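You operate a simulated robot arm through the tools that you are given. There is no shell and no other tool.

You are at the controls of a simulated two-armed robot. One attempt, no reset.

Task
Tighten both disc stand bolts and dot each with the blue marker.
Fine: tighten before you dot; put the marker back.

The check looks at the end state, three seconds after you hand in, the way a careful person would. Anything else that was tipped, shoved, dropped, spilled or broken makes it a failure.

Robot
Two 7-joint arms with two-finger grippers on one trunk that stands fixed in place. Base frame: the origin is at the foot of the trunk, x ahead of it, y to its left, z up; the work surface is at about z = 0.82. Readings come in m, rad, newtons and seconds.
The left shoulder is at [0.06, 0.123, 0.945], the right one opposite. With the tool pointing down near the work surface each hand reaches from about 0.36 to 0.8 m from the base axis, measured 20 degrees to its own side. Payload 1.47 kg a hand.
The tool frame of a hand sits at the grasp point between the pads (the TCP): z along the fingers, y along the line on which they close. The tips reach 0.016 m beyond it. The gripper opens to 0.087 m; its body begins 0.055 m behind the TCP.
Orientation is that of the tool frame in the base frame, as [roll, pitch, yaw] about the fixed x, y, z axes, in that order (R = Rz(yaw) Ry(pitch) Rx(roll)). With the fingers straight down and closing along the base's y, the tool's x points along the base's -x, its y along +y and its z along -z.

Tools
- The arms move only by the tool play_rows. It takes "left_motion", "right_motion" or both (then of equal length, played together; a hand with none holds still); each is text: rows parted by semicolons, each of 7 numbers parted by spaces: the shift along the base's x, y, z in m, then the turn, a rotation vector about the base's x, y, z in rad, then the gripper command, from -1 (fully open) to 1 (shut), values between in proportion. In form: dx dy dz ax ay az jaw; .... A call has 1 to 20 rows; each row is the pose to reach, as a shift and turn from the pose commanded when the call began. Rows are played at 5 a second. More than 0.05 m and 0.15 rad between two rows, or a gripper value outside its range, and nothing of the call is played. A pose out of reach is approached as far as the arm can. The call stops where the force on the tool passes 40 N (or 10 N more than at its start, if that is more) or the arm is blocked; 0.2 s more then pass. Each finger travels about 0.153 m/s and halts on what it meets, pressing with about 21 N; the grip force reading is that of the motor and also rises with nothing between the fingers. The clock runs only during rows and for 0.2 s after the last one: add rows that repeat a pose to give the fingers time. The reply holds the time, the measured pose of the TCP, the force on the tool along the base axes, the opening and the grip force, in the units named above and with some noise, with the torque about the TCP (base axes, N m) and any sound that the robot's microphone picked up.
- Cameras (640 x 400 px; columns grow to the right, rows downward): "scene" is now at [0.0833, 0.0019, 1.5206]; the picture's right is [0.00, -1.00, 0.00], its down [-0.68, -0.00, -0.73] and it looks along [0.73, 0.00, -0.68] (base axes); focal length 332 px, centre (320, 200). "left" rides on the left gripper at [0.073, -0.012, -0.09] in its tool frame; the picture's right is [0.16, 0.99, 0.00], its down [-0.72, 0.12, -0.68] and it looks along [-0.67, 0.11, 0.73] (tool axes); focal length 247 px, centre (320, 200). "right" rides on the right gripper at [0.073, 0.012, -0.09] in its tool frame; the picture's right is [-0.16, 0.99, 0.00], its down [-0.72, -0.12, -0.68] and it looks along [-0.67, -0.11, 0.73] (tool axes); focal length 247 px, centre (320, 200). There is no depth. A picture from a camera that has moved, and an enlarged one, comes with that camera's place and axes in the base frame and with its lens. The place of the scene camera against the robot may be out by one fixed shift of up to 0.025 m in any direction.
- snapshot(camera): a new picture of that camera. It takes no simulated time.
- slide_trunk(by): moves the trunk up (or, below 0, down) by that many m; the arms and the scene camera ride with it, the base frame stays. It gives what a move gives, with no picture.
- head_to(pan, tilt): turns the head with the scene camera to pan (to the left, within 2.094 rad either way) and tilt (down, from -0.506 to 1.204), counted from straight ahead of the robot. It gives what a move gives.
- zoom(camera, box): a new picture of the part [left, top, right, bottom] of that camera's present view, enlarged. It takes no simulated time.
- sign_off(): hands the job in; it is judged then, once.

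Places have to be worked out from the pictures, the camera data and where the tool is seen. Open the grippers and draw the arms clear of the work before you hand the job in, unless the task says otherwise.

The tools are called after ">>>" as a command line: name --argument value ..., lists and objects as JSON in quotes. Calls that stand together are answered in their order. play_rows: Moves the arms, as the interface text tells. Its arguments: {"type":"object","properties":{"left_motion":{"type":"string"},"right_motion":{"type":"string"}},"required":[]} The other tools are called the same way: slide_trunk (by) moves the trunk up or down; head_to (pan, tilt) turns the head that bears the scene camera; snapshot (camera) takes a picture; zoom (camera, box) takes an enlarged picture of a part of a camera's view; sign_off () hands the job in.

At the start:

```text
clock: 0.0
left_position: [0.4949, 0.2533, 1.1431]
left_tcp_rot: [-3.14, 0.0, 3.141]
left_ft_force: [0.7, 0.4, -0.6]
left_torque: [0.03, 0.0, 0.0]
left_width: 0.087
left_grip_force: 0.0
right_position: [0.5667, -0.1875, 1.2015]
right_tcp_rot: [3.14, 0.0, 3.14]
right_ft_force: [0.2, 0.1, -0.8]
right_torque: [0.01, -0.02, 0.0]
right_width: 0.087
right_grip_force: 0.0
trunk travel left (down, up): [-0.1, 0.13]
head pan, tilt (commanded): [0.0, 0.75]
```

scene: 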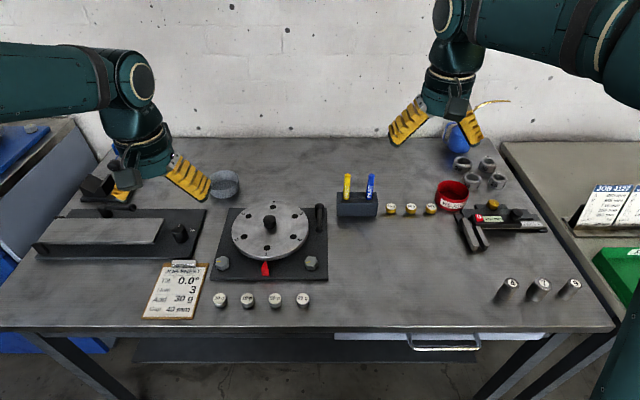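
right: 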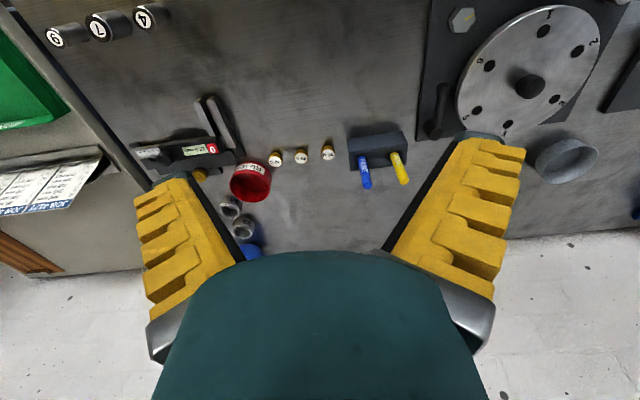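
left: 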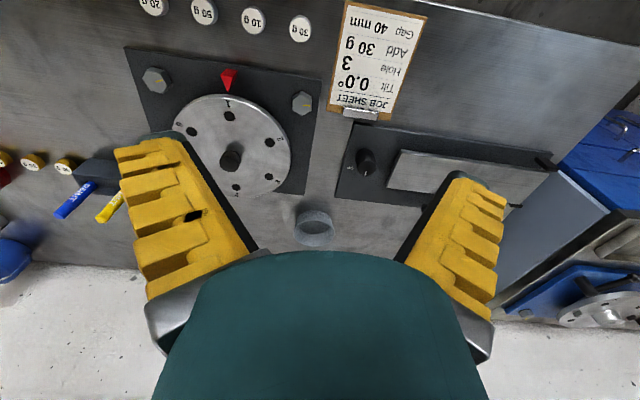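

I'll look closer at the disc stand, its bolts and the marker holder before moving anything.

>>> zoom --camera "scene" --box '[200, 190, 340, 290]'

>>> zoom --camera "scene" --box '[320, 150, 480, 250]'

>>> zoom --camera "left" --box '[120, 30, 340, 200]'

>>> zoom --camera "right" --box '[320, 100, 480, 200]'

```text
4.00 times, centred on (270, 240) of scene
camera zoom: at [0.0833, 0.0019, 1.5206], right [0.0, -1.0, 0.0], down [-0.68, 0.0, -0.73], along [0.73, 0.0, -0.68], focal length 1329 px, centre (520, 40)
```

zoom: 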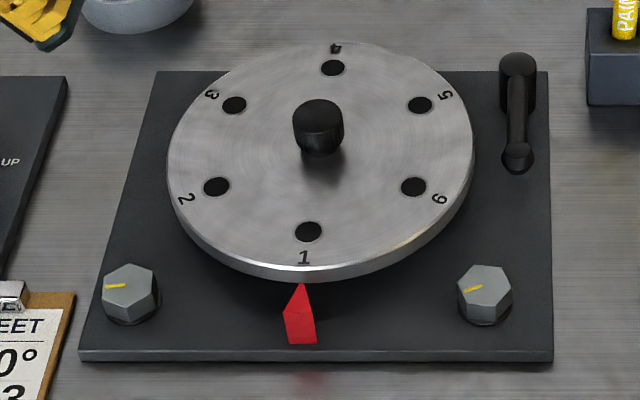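

```text
4.00 times, centred on (400, 200) of scene
camera zoom: at [0.0833, 0.0019, 1.5206], right [0.0, -1.0, 0.0], down [-0.68, 0.0, -0.73], along [0.73, 0.0, -0.68], focal length 1329 px, centre (0, 200)
```

zoom: 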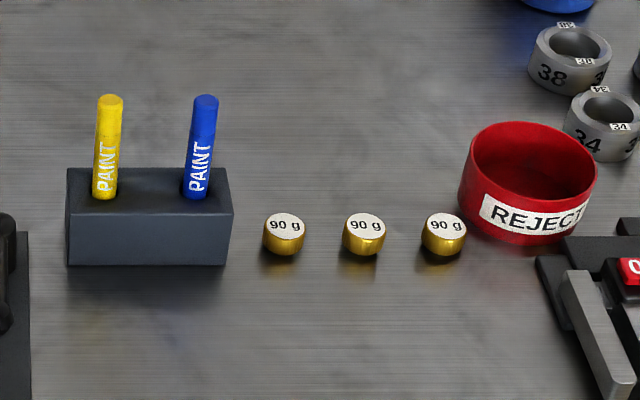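

```text
2.35 times, centred on (230, 115) of left
camera zoom: at [0.4247, 0.2421, 1.2324], right [-0.16, 0.99, 0.0], down [0.72, 0.12, 0.68], along [0.67, 0.11, -0.73], focal length 581 px, centre (532, 400)
```

zoom: 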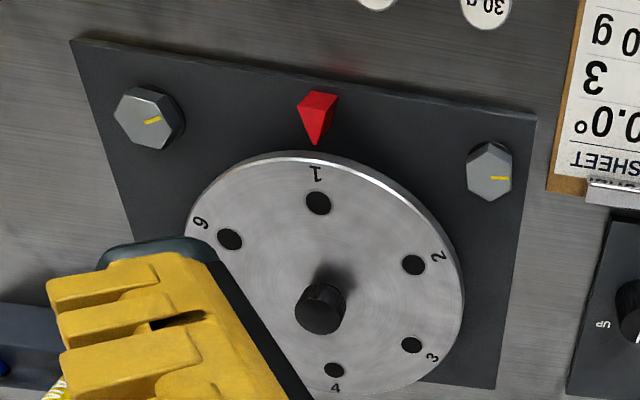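

```text
4.00 times, centred on (400, 150) of right
camera zoom: at [0.4939, -0.1764, 1.2915], right [0.16, 0.99, 0.0], down [0.72, -0.12, 0.68], along [0.67, -0.11, -0.73], focal length 988 px, centre (0, 400)
```

zoom: 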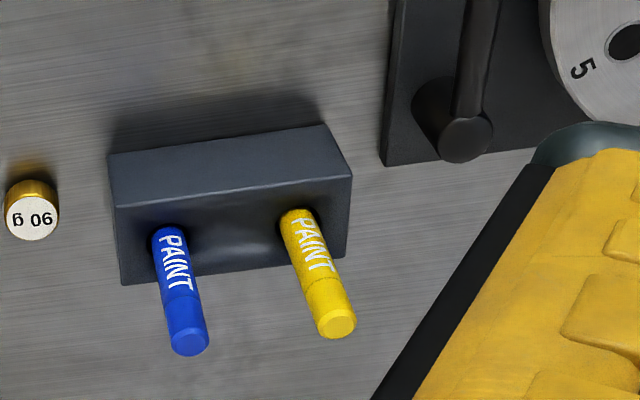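

The bolts carry yellow tick marks, and the blue marker stands in the right-hand hole of the dark block at roughly (0.79, -0.14). I'll check the rest of the bench for tools or notes that bear on the bolts.

>>> zoom --camera "scene" --box '[440, 150, 600, 250]'

>>> zoom --camera "scene" --box '[130, 250, 210, 330]'

>>> zoom --camera "scene" --box '[560, 150, 640, 260]'

>>> zoom --camera "scene" --box '[30, 170, 220, 270]'

>>> zoom --camera "scene" --box '[205, 245, 245, 275]'

>>> zoom --camera "scene" --box '[290, 245, 330, 275]'

```text
4.00 times, centred on (520, 200) of scene
camera zoom: at [0.0833, 0.0019, 1.5206], right [0.0, -1.0, 0.0], down [-0.68, 0.0, -0.73], along [0.73, 0.0, -0.68], focal length 1329 px, centre (-480, 200)
```

zoom: 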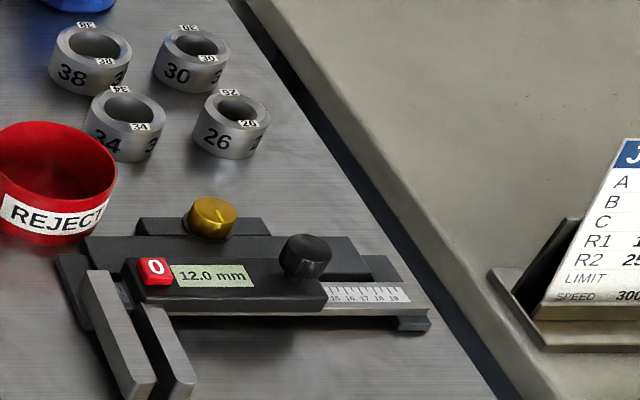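

```text
5.00 times, centred on (170, 290) of scene
camera zoom: at [0.0833, 0.0019, 1.5206], right [0.0, -1.0, 0.0], down [-0.68, 0.0, -0.73], along [0.73, 0.0, -0.68], focal length 1661 px, centre (1070, -250)
```

zoom: 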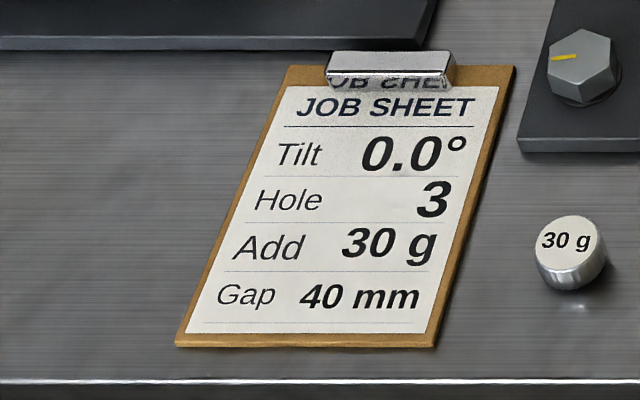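

```text
3.64 times, centred on (600, 205) of scene
camera zoom: at [0.0833, 0.0019, 1.5206], right [0.0, -1.0, 0.0], down [-0.68, 0.0, -0.73], along [0.73, 0.0, -0.68], focal length 1208 px, centre (-698, 182)
```

zoom: 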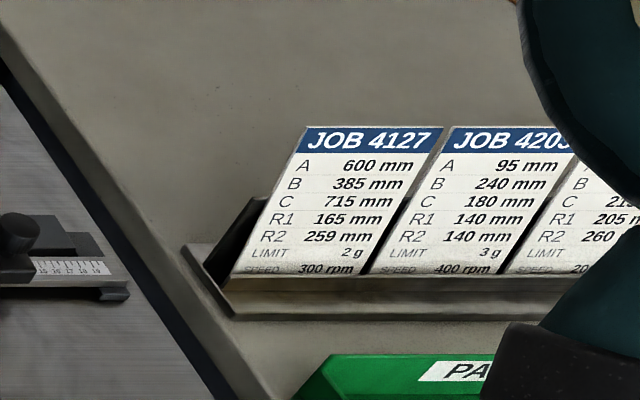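

```text
3.37 times, centred on (125, 220) of scene
camera zoom: at [0.0833, 0.0019, 1.5206], right [0.0, -1.0, 0.0], down [-0.68, 0.0, -0.73], along [0.73, 0.0, -0.68], focal length 1119 px, centre (977, 133)
```

zoom: 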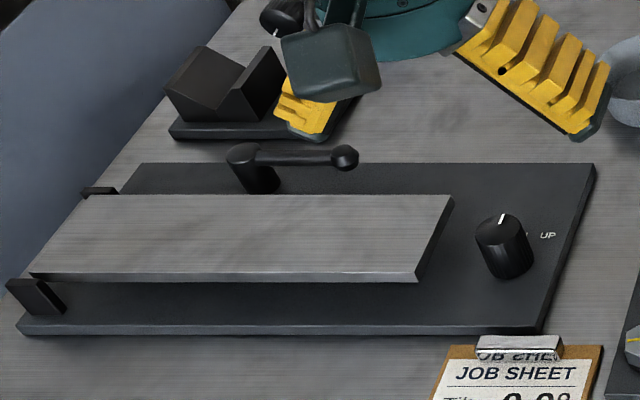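

```text
13.33 times, centred on (225, 260) of scene
camera zoom: at [0.0833, 0.0019, 1.5206], right [0.0, -1.0, 0.0], down [-0.68, 0.0, -0.73], along [0.73, 0.0, -0.68], focal length 4430 px, centre (1587, -600)
```

zoom: 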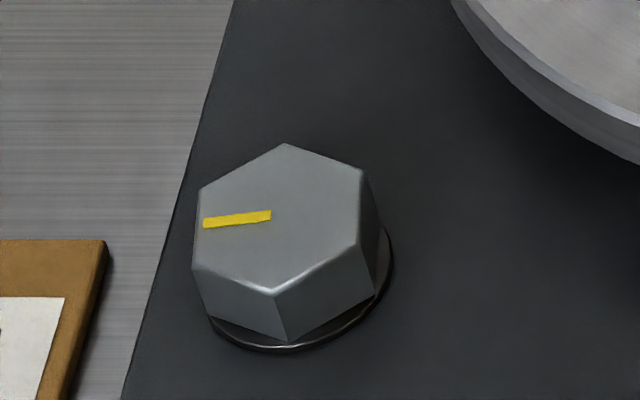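

```text
13.33 times, centred on (310, 260) of scene
camera zoom: at [0.0833, 0.0019, 1.5206], right [0.0, -1.0, 0.0], down [-0.68, 0.0, -0.73], along [0.73, 0.0, -0.68], focal length 4430 px, centre (453, -600)
```

zoom: 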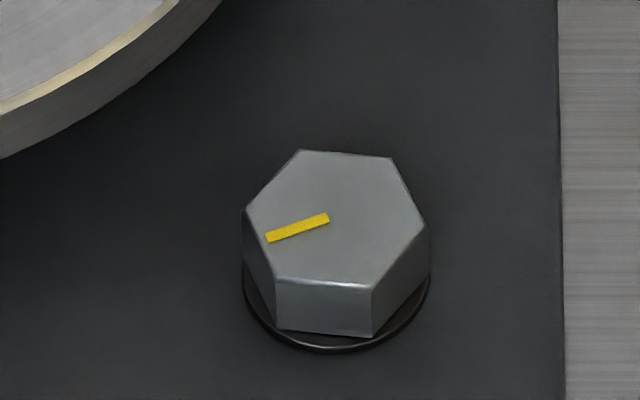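

Both bolts show a yellow tick, and there is no wrench about, so the gripper must turn the hex heads. Next I study the finger geometry in the hand views.

>>> zoom --camera "left" --box '[100, 100, 340, 250]'

>>> zoom --camera "left" --box '[320, 120, 560, 270]'

>>> zoom --camera "scene" --box '[80, 90, 240, 210]'

>>> zoom --camera "scene" --box '[370, 60, 530, 160]'

```text
2.67 times, centred on (220, 175) of left
camera zoom: at [0.4247, 0.2421, 1.2324], right [-0.16, 0.99, 0.0], down [0.72, 0.12, 0.68], along [0.67, 0.11, -0.73], focal length 659 px, centre (587, 267)
```

zoom: 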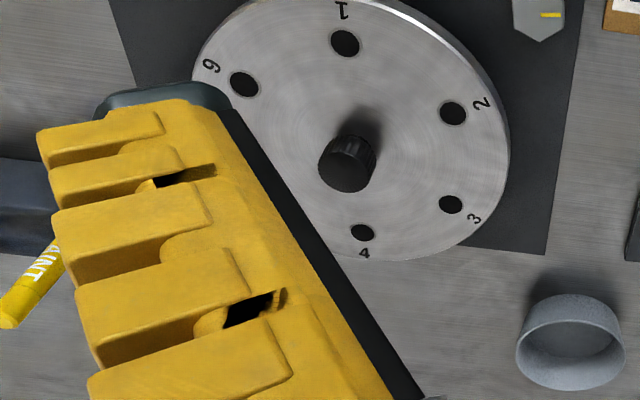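

```text
2.67 times, centred on (440, 195) of left
camera zoom: at [0.4247, 0.2421, 1.2324], right [-0.16, 0.99, 0.0], down [0.72, 0.12, 0.68], along [0.67, 0.11, -0.73], focal length 659 px, centre (0, 213)
```

zoom: 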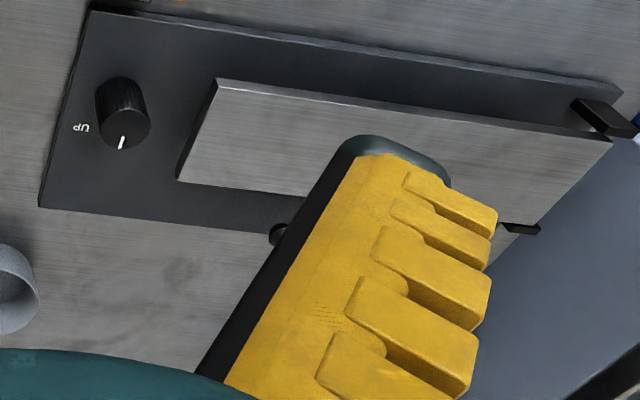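

```text
3.33 times, centred on (160, 150) of scene
camera zoom: at [0.0833, 0.0019, 1.5206], right [0.0, -1.0, 0.0], down [-0.68, 0.0, -0.73], along [0.73, 0.0, -0.68], focal length 1108 px, centre (853, 367)
```

zoom: 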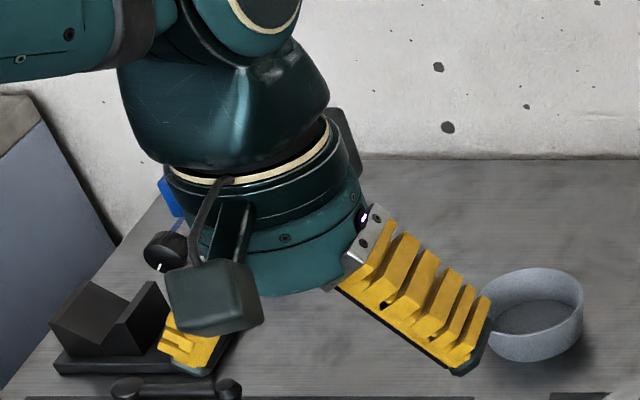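

```text
4.00 times, centred on (450, 110) of scene
camera zoom: at [0.0833, 0.0019, 1.5206], right [0.0, -1.0, 0.0], down [-0.68, 0.0, -0.73], along [0.73, 0.0, -0.68], focal length 1329 px, centre (-200, 560)
```

zoom: 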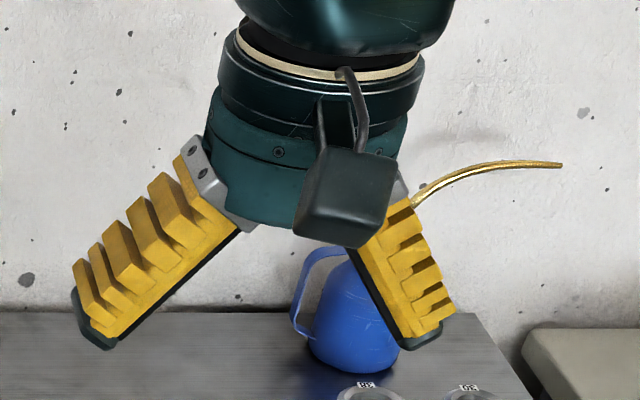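

The fingers look splayed when open, so I'll set the left hand to a half opening in place to see how the fingers stand at a bolt-sized width.

>>> play_rows --left_motion "0 0 0 0 0 0 0; 0 0 0 0 0 0 0; 0 0 0 0 0 0 0"

>>> snapshot --camera "left"

>>> zoom --camera "scene" --box '[80, 90, 240, 210]'

```text
clock: 0.8
left_position: [0.4971, 0.2529, 1.1432]
left_tcp_rot: [3.141, 0.002, -3.14]
left_ft_force: [0.2, -0.2, 0.2]
left_torque: [0.01, -0.02, -0.03]
left_width: 0.0489
left_grip_force: 4.1
right_position: [0.5667, -0.1888, 1.2012]
right_tcp_rot: [-3.141, -0.001, 3.14]
right_ft_force: [1.1, 0.3, -0.4]
right_torque: [0.03, 0.01, 0.03]
right_width: 0.0872
right_grip_force: 0.1
trunk travel left (down, up): [-0.1, 0.13]
head pan, tilt (commanded): [0.0, 0.75]
```

```text
taken
camera left: at [0.4247, 0.2421, 1.2324], right [-0.16, 0.99, 0.0], down [0.72, 0.12, 0.68], along [0.67, 0.11, -0.73], focal length 247 px, centre (320, 200)
```

left: 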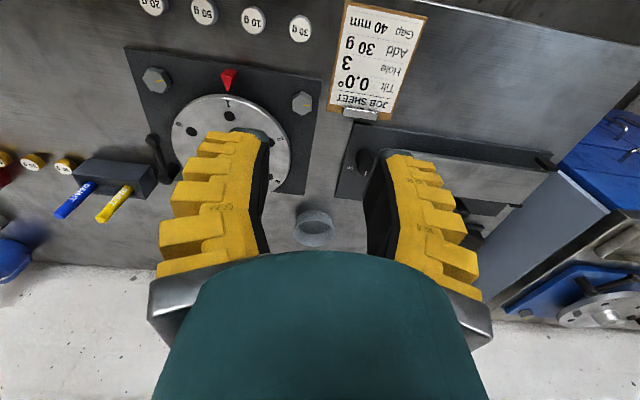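

```text
3.33 times, centred on (160, 150) of scene
camera zoom: at [0.0833, 0.0019, 1.5206], right [0.0, -1.0, 0.0], down [-0.68, 0.0, -0.73], along [0.73, 0.0, -0.68], focal length 1108 px, centre (853, 367)
```

zoom: 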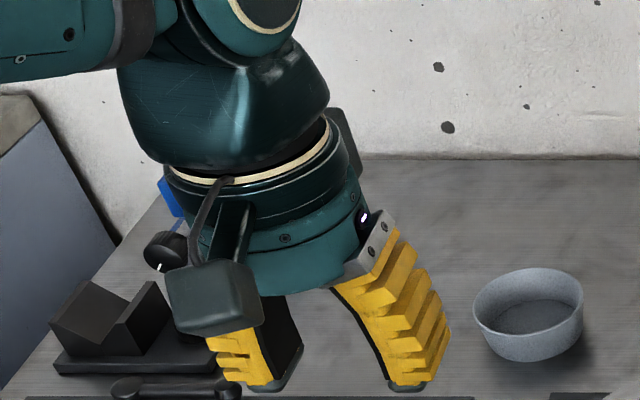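

At half opening the distal pads stand nearly parallel and about 3 cm thick, so I should close along a line roughly tangent to the disc. I judge the left bolt at about (0.577, 0.239) with a flat normal at ~38°, so I bring the left hand above it, turned −52°, and stay high.

>>> play_rows --left_motion "0.010 -0.002 -0.0215 0 0 -0.1135 0; 0.020 -0.004 -0.043 0 0 -0.227 0; 0.030 -0.006 -0.0645 0 0 -0.3405 0; 0.040 -0.008 -0.086 0 0 -0.454 0; 0.050 -0.010 -0.1075 0 0 -0.5675 0; 0.060 -0.012 -0.129 0 0 -0.681 0; 0.070 -0.014 -0.1505 0 0 -0.7945 0; 0.079 -0.015 -0.172 0 0 -0.908 0; 0.079 -0.015 -0.172 0 0 -0.908 0"

>>> snapshot --camera "left"

>>> snapshot --camera "scene"

```text
clock: 2.8
left_position: [0.5765, 0.2392, 0.9676]
left_tcp_rot: [-3.142, 0.0, 2.231]
left_ft_force: [-0.5, -0.4, -0.4]
left_torque: [-0.01, 0.02, 0.0]
left_width: 0.0492
left_grip_force: 4.2
right_position: [0.5664, -0.188, 1.2018]
right_tcp_rot: [-3.14, 0.0, 3.142]
right_ft_force: [0.3, 0.8, -0.1]
right_torque: [-0.02, -0.02, -0.02]
right_width: 0.0869
right_grip_force: 0.0
trunk travel left (down, up): [-0.1, 0.13]
head pan, tilt (commanded): [0.0, 0.75]
```

```text
taken
camera left: at [0.5239, 0.2902, 1.057], right [0.68, 0.73, 0.0], down [0.54, -0.5, 0.68], along [0.5, -0.46, -0.73], focal length 247 px, centre (320, 200)
```

left: 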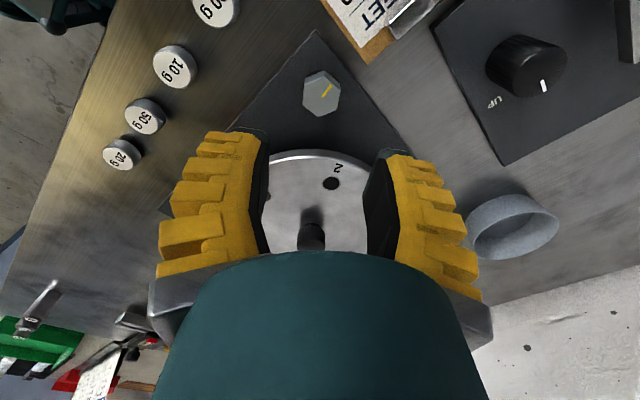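

```text
taken
camera scene: at [0.083, 0.0017, 1.5207], right [0.0, -1.0, 0.0], down [-0.68, 0.0, -0.73], along [0.73, 0.0, -0.68], focal length 332 px, centre (320, 200)
```

scene: 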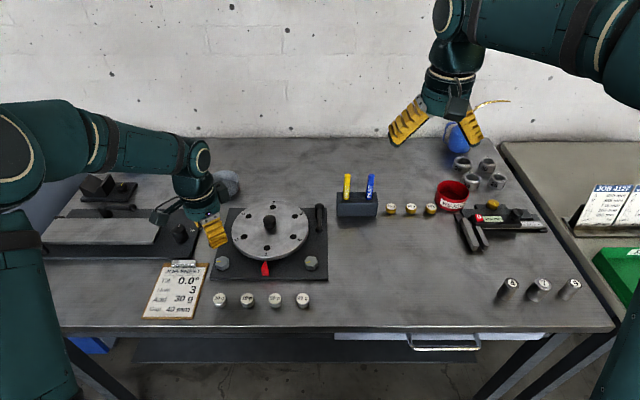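

The left hand is above the bolt and the finger geometry is clear. I'll zoom in on the bolt in this view to triangulate it and check the flat angle.

>>> zoom --camera "left" --box '[280, 60, 370, 120]'

>>> zoom --camera "scene" --box '[180, 180, 340, 290]'

```text
6.67 times, centred on (325, 90) of left
camera zoom: at [0.5239, 0.2902, 1.057], right [0.68, 0.73, 0.0], down [0.54, -0.5, 0.68], along [0.5, -0.46, -0.73], focal length 1646 px, centre (287, 933)
```

zoom: 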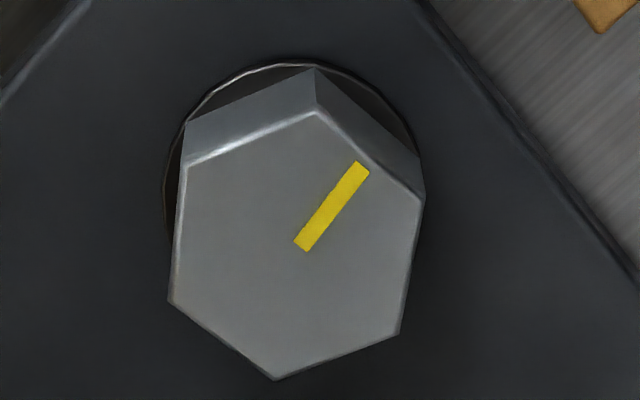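

```text
3.64 times, centred on (260, 235) of scene
camera zoom: at [0.083, 0.0017, 1.5207], right [0.0, -1.0, 0.0], down [-0.68, 0.0, -0.73], along [0.73, 0.0, -0.68], focal length 1208 px, centre (538, 73)
```

zoom: 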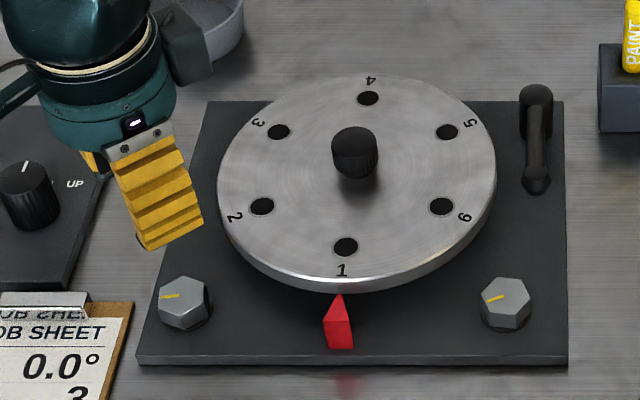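

Triangulation puts the left bolt head's top centre at about (0.581, 0.238, 0.848) with flats at 38°, which matches the hand's closing line. I shift by (+3, −1.6) mm and descend part way, then check.

>>> play_rows --left_motion "0.003 -0.0016 -0.02 0 0 0 0; 0.003 -0.0016 -0.04 0 0 0 0; 0.003 -0.0016 -0.06 0 0 0 0; 0.003 -0.0016 -0.08 0 0 0 0; 0.003 -0.0016 -0.08 0 0 0 0"

>>> snapshot --camera "left"

>>> zoom --camera "scene" --box '[160, 180, 340, 290]'

```text
clock: 4.0
left_position: [0.5807, 0.2358, 0.8883]
left_tcp_rot: [-3.141, 0.0, 2.235]
left_ft_force: [0.4, 0.0, 0.6]
left_torque: [-0.01, 0.02, 0.0]
left_width: 0.049
left_grip_force: 4.4
right_position: [0.5668, -0.1879, 1.2015]
right_tcp_rot: [3.141, -0.001, -3.142]
right_ft_force: [0.2, 0.2, 0.2]
right_torque: [0.01, -0.03, 0.0]
right_width: 0.087
right_grip_force: 0.1
trunk travel left (down, up): [-0.1, 0.13]
head pan, tilt (commanded): [0.0, 0.75]
```

```text
taken
camera left: at [0.5271, 0.2876, 0.9779], right [0.68, 0.73, 0.0], down [0.54, -0.5, 0.68], along [0.5, -0.46, -0.73], focal length 247 px, centre (320, 200)
```

left: 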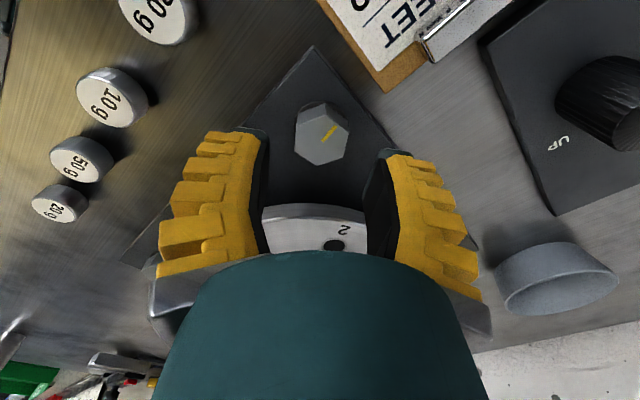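

```text
3.56 times, centred on (250, 235) of scene
camera zoom: at [0.0831, 0.0018, 1.5207], right [0.0, -1.0, 0.0], down [-0.68, 0.0, -0.73], along [0.73, 0.0, -0.68], focal length 1182 px, centre (569, 76)
```

zoom: 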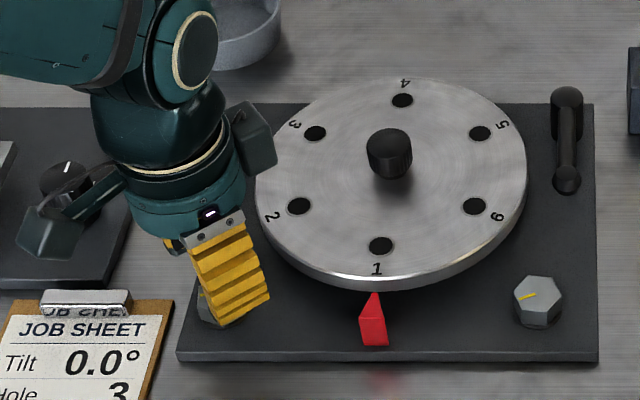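

The bolt sits between the pads in the hand view. I zoom in to check the centring before the last descent.

>>> zoom --camera "left" --box '[275, 95, 365, 175]'

```text
5.00 times, centred on (320, 135) of left
camera zoom: at [0.5271, 0.2876, 0.9779], right [0.68, 0.73, 0.0], down [0.54, -0.5, 0.68], along [0.5, -0.46, -0.73], focal length 1235 px, centre (320, 525)
```

zoom: 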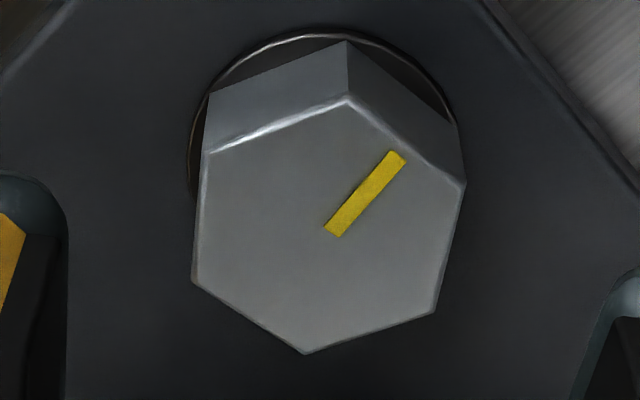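

The bolt's top centre is within a millimetre of the tool axis. I descend 36 mm so the tips overlap the head, then close.

>>> play_rows --left_motion "0 0 -0.012 0 0 0 0; 0 0 -0.024 0 0 0 0; 0 0 -0.036 0 0 0 0; 0 0 -0.036 0 0 0 0; 0 0 -0.036 0 0 0 0.4; 0 0 -0.036 0 0 0 1; 0 0 -0.036 0 0 0 1; 0 0 -0.036 0 0 0 1"

>>> snapshot --camera "left"

>>> zoom --camera "scene" --box '[160, 180, 340, 290]'

```text
clock: 5.8
left_position: [0.5795, 0.2377, 0.8556]
left_tcp_rot: [3.139, 0.002, 2.233]
left_ft_force: [1.8, 0.3, 10.4]
left_torque: [-0.02, 0.13, -0.03]
left_width: 0.0251
left_grip_force: 29.8
right_position: [0.5673, -0.1882, 1.2014]
right_tcp_rot: [3.141, -0.001, -3.141]
right_ft_force: [0.0, 0.1, 0.2]
right_torque: [0.0, 0.04, 0.01]
right_width: 0.0869
right_grip_force: 0.1
trunk travel left (down, up): [-0.1, 0.13]
head pan, tilt (commanded): [0.0, 0.75]
```

```text
taken
camera left: at [0.5272, 0.288, 0.9442], right [0.68, 0.73, 0.0], down [0.54, -0.5, 0.68], along [0.5, -0.46, -0.73], focal length 247 px, centre (320, 200)
```

left: 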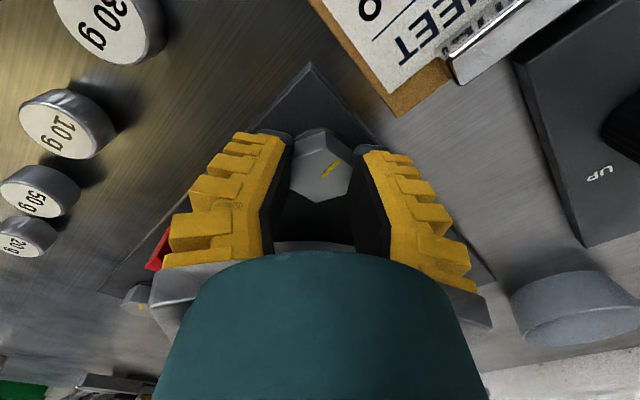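

```text
3.56 times, centred on (250, 235) of scene
camera zoom: at [0.0826, 0.0015, 1.5207], right [0.0, -1.0, 0.0], down [-0.68, 0.0, -0.73], along [0.73, 0.0, -0.68], focal length 1182 px, centre (569, 76)
```

zoom: 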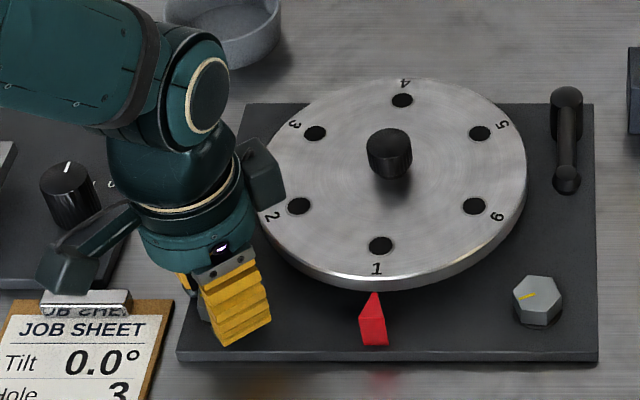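

The head is gripped (width 25 mm, light upward contact force). I now turn clockwise about 30° in small steps, easing the hand up 1.5 mm, and watch the torque about z.

>>> play_rows --left_motion "0 0 0.0015 0 0 0 1; 0 0 0.0015 0 0 -0.075 1; 0 0 0.0015 0 0 -0.15 1; 0 0 0.0015 0 0 -0.225 1; 0 0 0.0015 0 0 -0.3 1"

>>> snapshot --camera "left"

```text
clock: 7.0
left_position: [0.5799, 0.2373, 0.8546]
left_tcp_rot: [-3.141, -0.002, 1.934]
left_ft_force: [12.3, 6.0, 2.4]
left_torque: [-0.24, -0.14, -0.01]
left_width: 0.0204
left_grip_force: 30.5
right_position: [0.5681, -0.1882, 1.2017]
right_tcp_rot: [3.14, 0.001, 3.141]
right_ft_force: [-0.4, -0.1, 0.5]
right_torque: [0.0, -0.01, -0.03]
right_width: 0.0869
right_grip_force: 0.0
trunk travel left (down, up): [-0.1, 0.13]
head pan, tilt (commanded): [0.0, 0.75]
```

```text
taken
camera left: at [0.5442, 0.3022, 0.945], right [0.87, 0.5, 0.0], down [0.36, -0.64, 0.68], along [0.34, -0.59, -0.73], focal length 247 px, centre (320, 200)
```

left: 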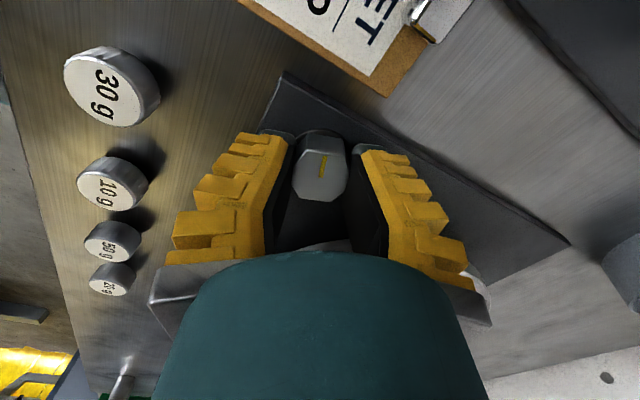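

The hand turned 17° but the tick appears to have rotated in the hand's view, so I check whether the bolt actually turned or slipped.

>>> zoom --camera "left" --box '[260, 100, 390, 220]'

>>> zoom --camera "scene" --box '[180, 230, 260, 290]'

```text
3.33 times, centred on (325, 160) of left
camera zoom: at [0.5442, 0.3022, 0.945], right [0.87, 0.5, 0.0], down [0.36, -0.64, 0.68], along [0.34, -0.59, -0.73], focal length 823 px, centre (303, 333)
```

zoom: 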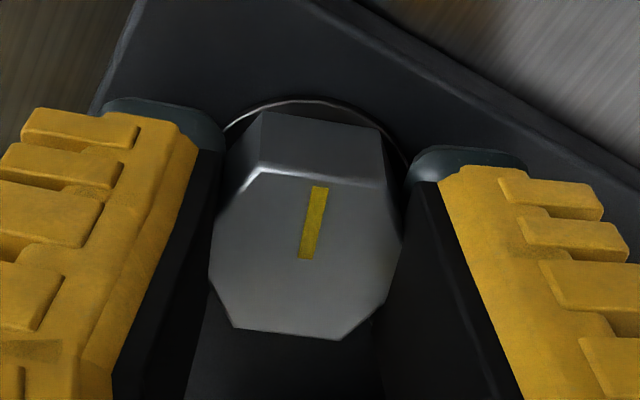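

```text
6.67 times, centred on (220, 260) of scene
camera zoom: at [0.0844, 0.0025, 1.5206], right [0.0, -1.0, 0.0], down [-0.68, 0.0, -0.73], along [0.73, 0.0, -0.68], focal length 2215 px, centre (987, -200)
```

zoom: 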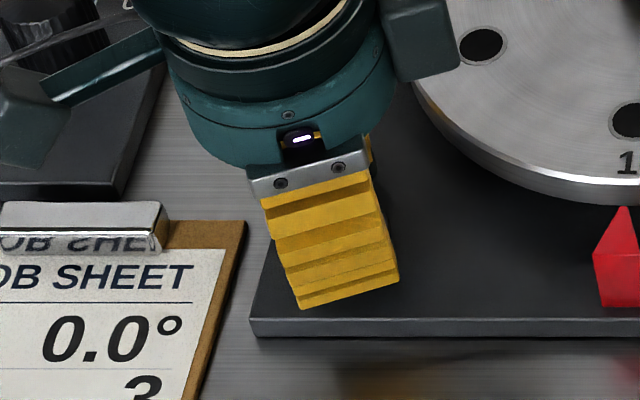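

The tick now reads about 105–108° (it was ~100°), so the hand slid around the head rather than turning it. I'll open the fingers and look at the bolt unobstructed.

>>> play_rows --left_motion "0 0 0 0 0 0 0; 0 0 0 0 0 0 0; 0 0 0.03 0 0 0 0; 0 0 0.03 0 0 0 0"

>>> zoom --camera "left" --box '[260, 90, 390, 190]'

>>> snapshot --camera "left"

```text
clock: 8.0
left_position: [0.5786, 0.2358, 0.8869]
left_tcp_rot: [3.142, -0.001, 1.934]
left_ft_force: [0.7, 0.4, -0.1]
left_torque: [0.02, 0.0, -0.02]
left_width: 0.0491
left_grip_force: 3.7
right_position: [0.5665, -0.1881, 1.2013]
right_tcp_rot: [3.141, 0.001, 3.141]
right_ft_force: [0.5, 0.5, -0.5]
right_torque: [0.0, 0.03, 0.01]
right_width: 0.0872
right_grip_force: 0.1
trunk travel left (down, up): [-0.1, 0.13]
head pan, tilt (commanded): [0.0, 0.75]
```

```text
4.00 times, centred on (325, 140) of left
camera zoom: at [0.5424, 0.3011, 0.9754], right [0.87, 0.5, 0.0], down [0.37, -0.64, 0.68], along [0.34, -0.59, -0.73], focal length 988 px, centre (300, 440)
```

zoom: 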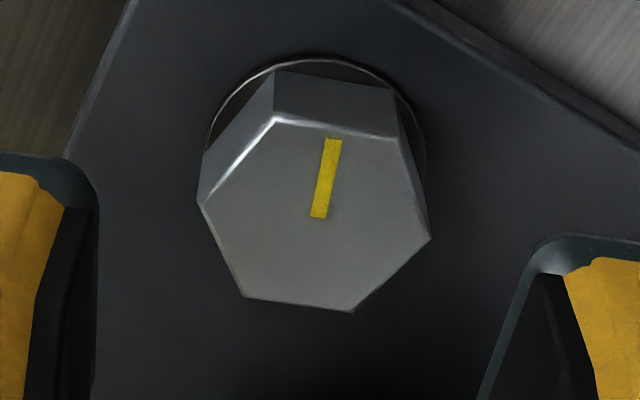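

```text
taken
camera left: at [0.5424, 0.3011, 0.9754], right [0.87, 0.5, 0.0], down [0.37, -0.64, 0.68], along [0.34, -0.59, -0.73], focal length 247 px, centre (320, 200)
```

left: 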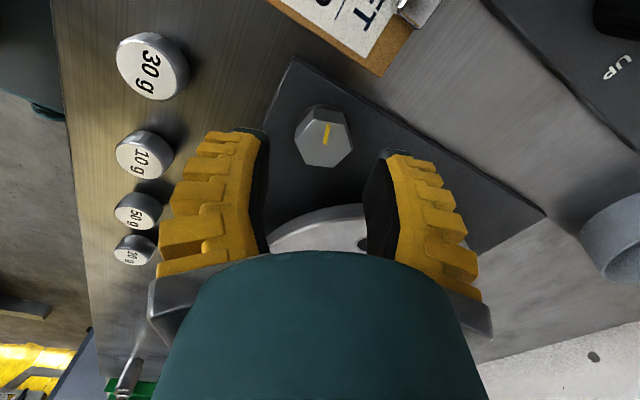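

By this view the tick is now at ~110°, oddly a bit counter-clockwise of the start. I lift and move the hand aside to compare with the original scene picture.

>>> play_rows --left_motion "0 0 0.04 0 0 0 0; 0 0.04 0.07 0 0 0 0; 0 0.08 0.09 0 0 0 0; 0 0.12 0.09 0 0 0 0; 0 0.12 0.09 0 0 0 0"

>>> zoom --camera "scene" --box '[205, 245, 245, 275]'

>>> zoom --camera "scene" --box '[190, 190, 350, 290]'

```text
clock: 9.2
left_position: [0.5753, 0.3563, 0.9749]
left_tcp_rot: [-3.142, -0.001, 1.935]
left_ft_force: [-0.2, -0.3, 1.7]
left_torque: [0.01, -0.03, 0.01]
left_width: 0.0488
left_grip_force: 3.7
right_position: [0.5674, -0.1888, 1.2009]
right_tcp_rot: [3.141, 0.0, -3.141]
right_ft_force: [-0.3, -0.4, 0.3]
right_torque: [0.03, -0.01, 0.0]
right_width: 0.0869
right_grip_force: 0.0
trunk travel left (down, up): [-0.1, 0.13]
head pan, tilt (commanded): [0.0, 0.75]
```

```text
13.33 times, centred on (225, 260) of scene
camera zoom: at [0.0831, 0.0012, 1.5206], right [0.0, -1.0, 0.0], down [-0.68, 0.0, -0.73], along [0.73, 0.0, -0.68], focal length 4430 px, centre (1587, -600)
```

zoom: 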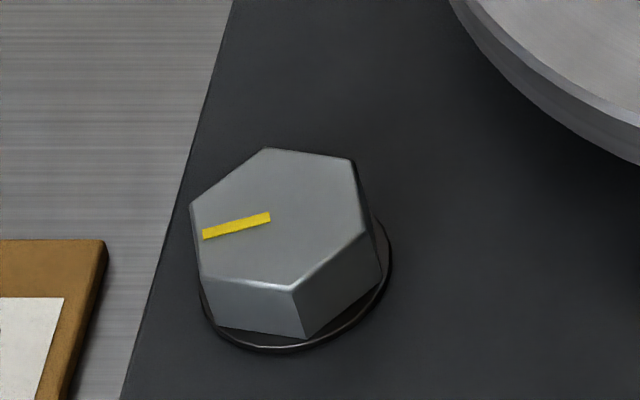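

```text
4.00 times, centred on (270, 240) of scene
camera zoom: at [0.0831, 0.0012, 1.5206], right [0.0, -1.0, 0.0], down [-0.68, 0.0, -0.73], along [0.73, 0.0, -0.68], focal length 1329 px, centre (520, 40)
```

zoom: 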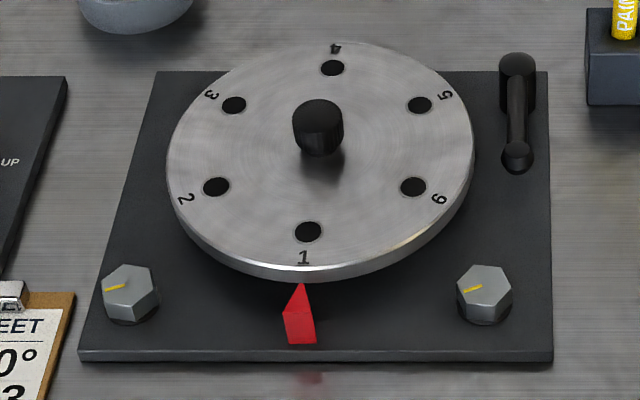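

Confirmed: the bolt moved slightly counter-clockwise so the pads ended up across what look like the corners, and the width shrank by exactly the flat-versus-corner difference, so the pads seat on the directions at 20.8° / 80.8°. I'll come back over the bolt with the closing line at 80.8° so a clockwise 60° turn keeps the fingers clear of the disc.

>>> play_rows --left_motion "0 -0.015 0 0 0 0.131 0; 0 -0.03 0 0 0 0.262 0; 0 -0.045 0 0 0 0.393 0; 0.001 -0.06 0 0 0 0.524 0; 0.001 -0.075 0 0 0 0.655 0; 0.002 -0.09 0 0 0 0.786 0; 0.002 -0.105 0 0 0 0.917 0; 0.0022 -0.119 0 0 0 1.047 0; 0.0022 -0.119 -0.04 0 0 1.047 0; 0.0022 -0.119 -0.08 0 0 1.047 0; 0.0022 -0.119 -0.08 0 0 1.047 0"

>>> snapshot --camera "left"

>>> zoom --camera "left" --box '[260, 90, 390, 190]'

>>> zoom --camera "scene" --box '[160, 180, 340, 290]'

```text
clock: 11.6
left_position: [0.5796, 0.2388, 0.8973]
left_tcp_rot: [-3.141, 0.001, 2.981]
left_ft_force: [-0.7, 0.2, -0.4]
left_torque: [0.0, 0.01, 0.01]
left_width: 0.049
left_grip_force: 3.5
right_position: [0.5664, -0.1878, 1.2017]
right_tcp_rot: [-3.141, -0.001, -3.142]
right_ft_force: [-0.6, -0.7, -0.6]
right_torque: [0.03, 0.02, 0.0]
right_width: 0.0869
right_grip_force: 0.0
trunk travel left (down, up): [-0.1, 0.13]
head pan, tilt (commanded): [0.0, 0.75]
```

```text
taken
camera left: at [0.5063, 0.2388, 0.9857], right [0.0, 1.0, 0.0], down [0.73, 0.0, 0.68], along [0.68, 0.0, -0.73], focal length 247 px, centre (320, 200)
```

left: 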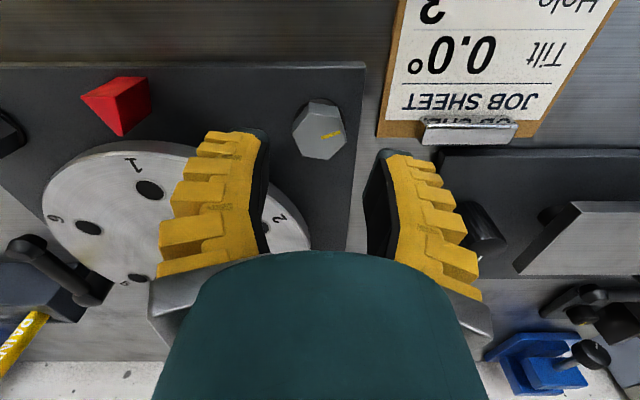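

```text
4.00 times, centred on (325, 140) of left
camera zoom: at [0.5063, 0.2388, 0.9857], right [0.0, 1.0, 0.0], down [0.73, 0.0, 0.68], along [0.68, 0.0, -0.73], focal length 988 px, centre (300, 440)
```

zoom: 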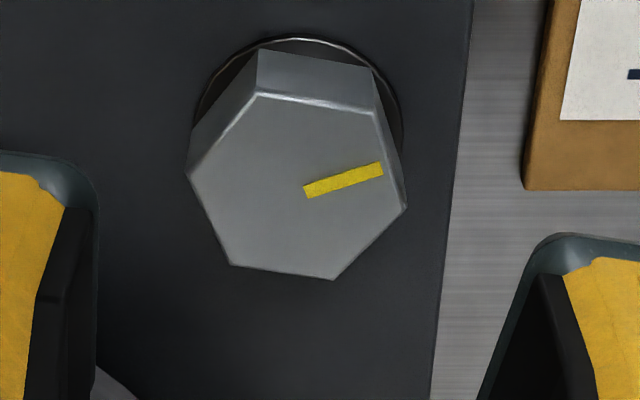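

```text
3.56 times, centred on (250, 235) of scene
camera zoom: at [0.0831, 0.0019, 1.5207], right [0.0, -1.0, 0.0], down [-0.68, 0.0, -0.73], along [0.73, 0.0, -0.68], focal length 1182 px, centre (569, 76)
```

zoom: 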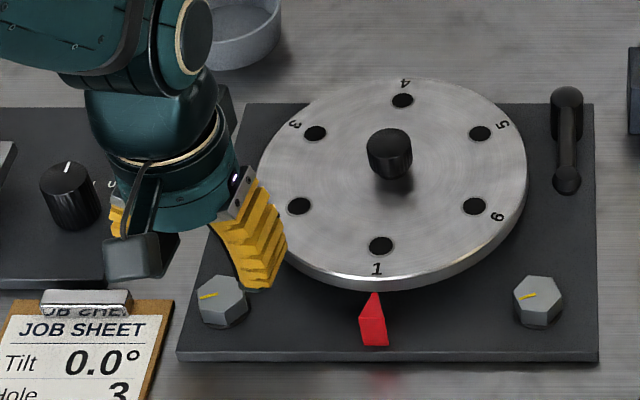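

The bolt centre is at (0.5814, 0.2386), about 1 mm from the tool axis. I narrow the opening a little for disc clearance, descend to z≈0.855 and close.

>>> play_rows --left_motion "0.0011 -0.0003 0 0 0 0 0.2; 0.0011 -0.0003 -0.014 0 0 0 0.2; 0.0011 -0.0003 -0.028 0 0 0 0.2; 0.0011 -0.0003 -0.0405 0 0 0 0.2; 0.0011 -0.0003 -0.0405 0 0 0 0.2; 0.0011 -0.0003 -0.0405 0 0 0 0.6; 0.0011 -0.0003 -0.0405 0 0 0 1; 0.0011 -0.0003 -0.0405 0 0 0 1; 0.0011 -0.0003 -0.0405 0 0 0 1"

>>> zoom --camera "left" --box '[240, 100, 400, 220]'

>>> zoom --camera "scene" --box '[180, 220, 280, 290]'

```text
clock: 13.6
left_position: [0.5801, 0.238, 0.855]
left_tcp_rot: [3.141, -0.001, 2.98]
left_ft_force: [-6.7, -7.2, -1.7]
left_torque: [-0.04, 0.19, -0.04]
left_width: 0.0254
left_grip_force: 29.6
right_position: [0.5675, -0.1896, 1.2012]
right_tcp_rot: [3.141, 0.0, 3.142]
right_ft_force: [0.6, 0.3, -0.5]
right_torque: [0.01, 0.01, 0.0]
right_width: 0.087
right_grip_force: 0.0
trunk travel left (down, up): [-0.1, 0.13]
head pan, tilt (commanded): [0.0, 0.75]
```

```text
3.33 times, centred on (320, 160) of left
camera zoom: at [0.5073, 0.2387, 0.9454], right [0.0, 1.0, 0.0], down [0.73, 0.0, 0.68], along [0.68, 0.0, -0.73], focal length 823 px, centre (320, 333)
```

zoom: 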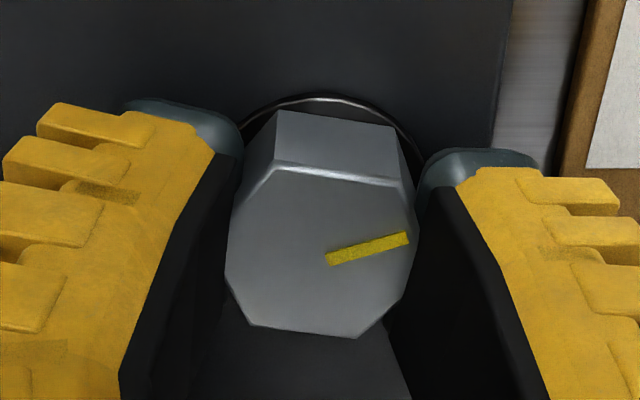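

```text
5.71 times, centred on (230, 255) of scene
camera zoom: at [0.0827, 0.0011, 1.5206], right [0.0, -1.0, 0.0], down [-0.68, 0.0, -0.73], along [0.73, 0.0, -0.68], focal length 1899 px, centre (834, -114)
```

zoom: 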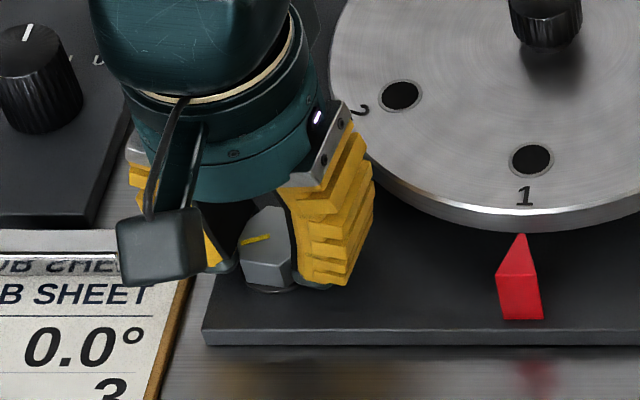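

The width reads 25.4 mm this time, not 20.4, so the tips may be catching on the washer rather than the hex. I raise the gripped hand by 2 mm to see whether the fingers close further.

>>> play_rows --left_motion "0 0 0.002 0 0 0 1; 0 0 0.002 0 0 0 1; 0 0 0.002 0 0 0 1"

>>> zoom --camera "left" --box '[240, 100, 400, 220]'

```text
clock: 14.4
left_position: [0.5801, 0.2385, 0.8562]
left_tcp_rot: [-3.142, -0.004, 2.981]
left_ft_force: [-10.9, -11.9, -13.4]
left_torque: [0.05, 0.2, 0.01]
left_width: 0.0234
left_grip_force: 29.8
right_position: [0.5668, -0.1869, 1.2007]
right_tcp_rot: [-3.14, 0.0, 3.141]
right_ft_force: [0.5, -0.4, 0.1]
right_torque: [-0.02, 0.01, -0.02]
right_width: 0.087
right_grip_force: 0.1
trunk travel left (down, up): [-0.1, 0.13]
head pan, tilt (commanded): [0.0, 0.75]
```

```text
3.33 times, centred on (320, 160) of left
camera zoom: at [0.5075, 0.2387, 0.9469], right [0.0, 1.0, 0.0], down [0.73, 0.0, 0.68], along [0.68, 0.0, -0.73], focal length 823 px, centre (320, 333)
```

zoom: 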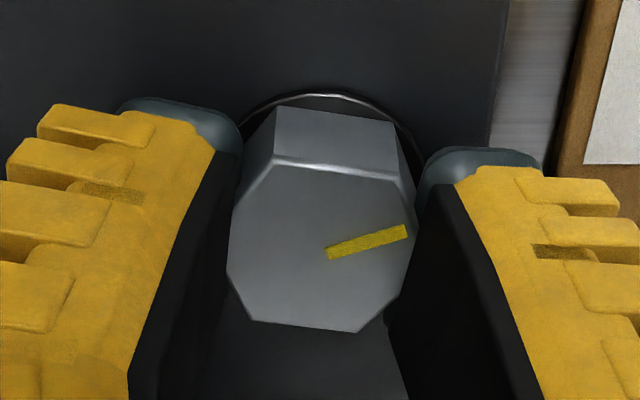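

The hand is holding the head (it resists the lift), so I test with a small clockwise turn of 0.2 rad and read tick and torque.

>>> play_rows --left_motion "0 0 -0.001 0 0 -0.05 1; 0 0 -0.001 0 0 -0.1 1; 0 0 -0.001 0 0 -0.15 1; 0 0 -0.001 0 0 -0.2 1"

>>> zoom --camera "left" --box '[240, 100, 400, 220]'

>>> zoom --camera "scene" --box '[205, 245, 245, 275]'

```text
clock: 15.4
left_position: [0.58, 0.2374, 0.8565]
left_tcp_rot: [-3.141, -0.002, 2.78]
left_ft_force: [-19.9, -5.6, -1.0]
left_torque: [0.25, 0.72, -0.02]
left_width: 0.0232
left_grip_force: 29.5
right_position: [0.5652, -0.1885, 1.2017]
right_tcp_rot: [-3.142, 0.002, -3.139]
right_ft_force: [0.2, 0.0, 0.4]
right_torque: [-0.01, 0.01, 0.0]
right_width: 0.0872
right_grip_force: 0.0
trunk travel left (down, up): [-0.1, 0.13]
head pan, tilt (commanded): [0.0, 0.75]
```

```text
3.33 times, centred on (320, 160) of left
camera zoom: at [0.5089, 0.2533, 0.9467], right [0.2, 0.98, 0.0], down [0.72, -0.15, 0.68], along [0.67, -0.14, -0.73], focal length 823 px, centre (320, 333)
```

zoom: 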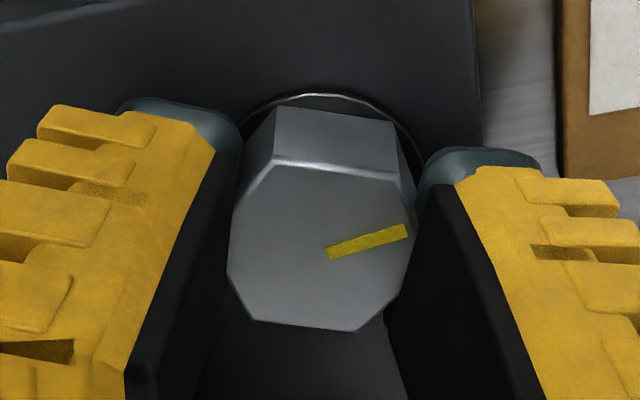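

```text
13.33 times, centred on (225, 260) of scene
camera zoom: at [0.0813, 0.0013, 1.5208], right [0.0, -1.0, 0.0], down [-0.68, 0.0, -0.73], along [0.73, 0.0, -0.68], focal length 4430 px, centre (1587, -600)
```

zoom: 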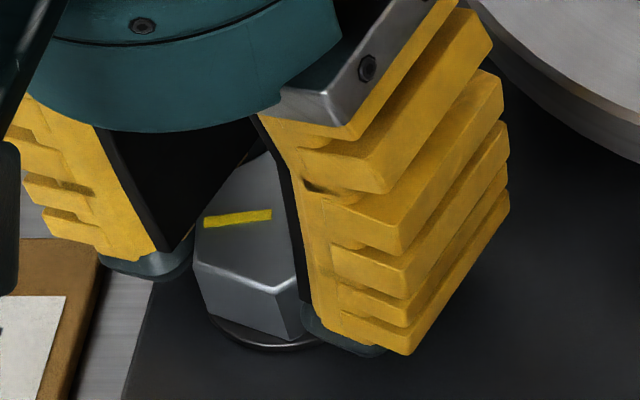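

The bolt now turns with the hand (tick went from ~108° to ~97°) with almost no torque. I continue clockwise, easing the lateral load by 1 mm.

>>> play_rows --left_motion "-0.001 -0.0003 0 0 0 -0.08 1; -0.001 -0.0003 0 0 0 -0.16 1; -0.001 -0.0003 0 0 0 -0.24 1; -0.001 -0.0003 0 0 0 -0.32 1; -0.001 -0.0003 0 0 0 -0.40 1; -0.001 -0.0003 0 0 0 -0.48 1; -0.001 -0.0003 0 0 0 -0.48 1"

>>> zoom --camera "left" --box '[240, 100, 400, 220]'

>>> zoom --camera "scene" --box '[180, 220, 280, 290]'

```text
clock: 17.0
left_position: [0.5799, 0.2385, 0.8569]
left_tcp_rot: [3.139, 0.002, 2.299]
left_ft_force: [-13.9, 4.4, 8.4]
left_torque: [-0.06, 0.06, -0.02]
left_width: 0.0231
left_grip_force: 29.6
right_position: [0.5647, -0.1866, 1.2021]
right_tcp_rot: [-3.141, 0.001, 3.141]
right_ft_force: [0.3, -0.2, -0.2]
right_torque: [-0.04, 0.0, -0.01]
right_width: 0.0871
right_grip_force: 0.1
trunk travel left (down, up): [-0.1, 0.13]
head pan, tilt (commanded): [0.0, 0.75]
```

```text
3.33 times, centred on (320, 160) of left
camera zoom: at [0.5237, 0.2849, 0.9465], right [0.63, 0.78, 0.0], down [0.57, -0.46, 0.68], along [0.53, -0.43, -0.73], focal length 823 px, centre (320, 333)
```

zoom: 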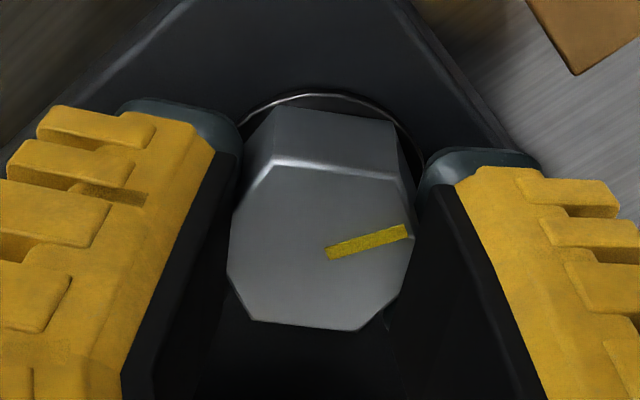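

```text
5.71 times, centred on (230, 255) of scene
camera zoom: at [0.081, 0.0021, 1.5208], right [0.0, -1.0, 0.0], down [-0.68, 0.0, -0.73], along [0.73, 0.0, -0.68], focal length 1899 px, centre (834, -114)
```

zoom: 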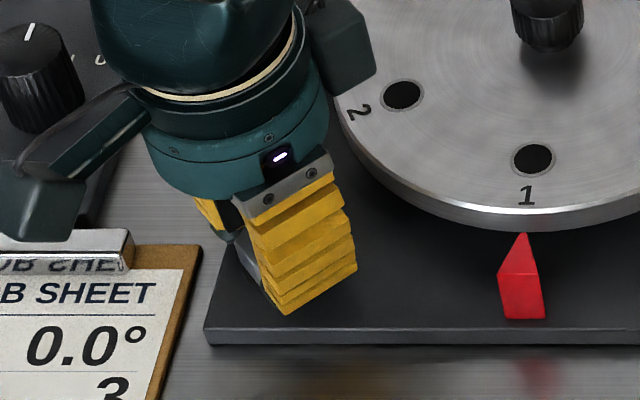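

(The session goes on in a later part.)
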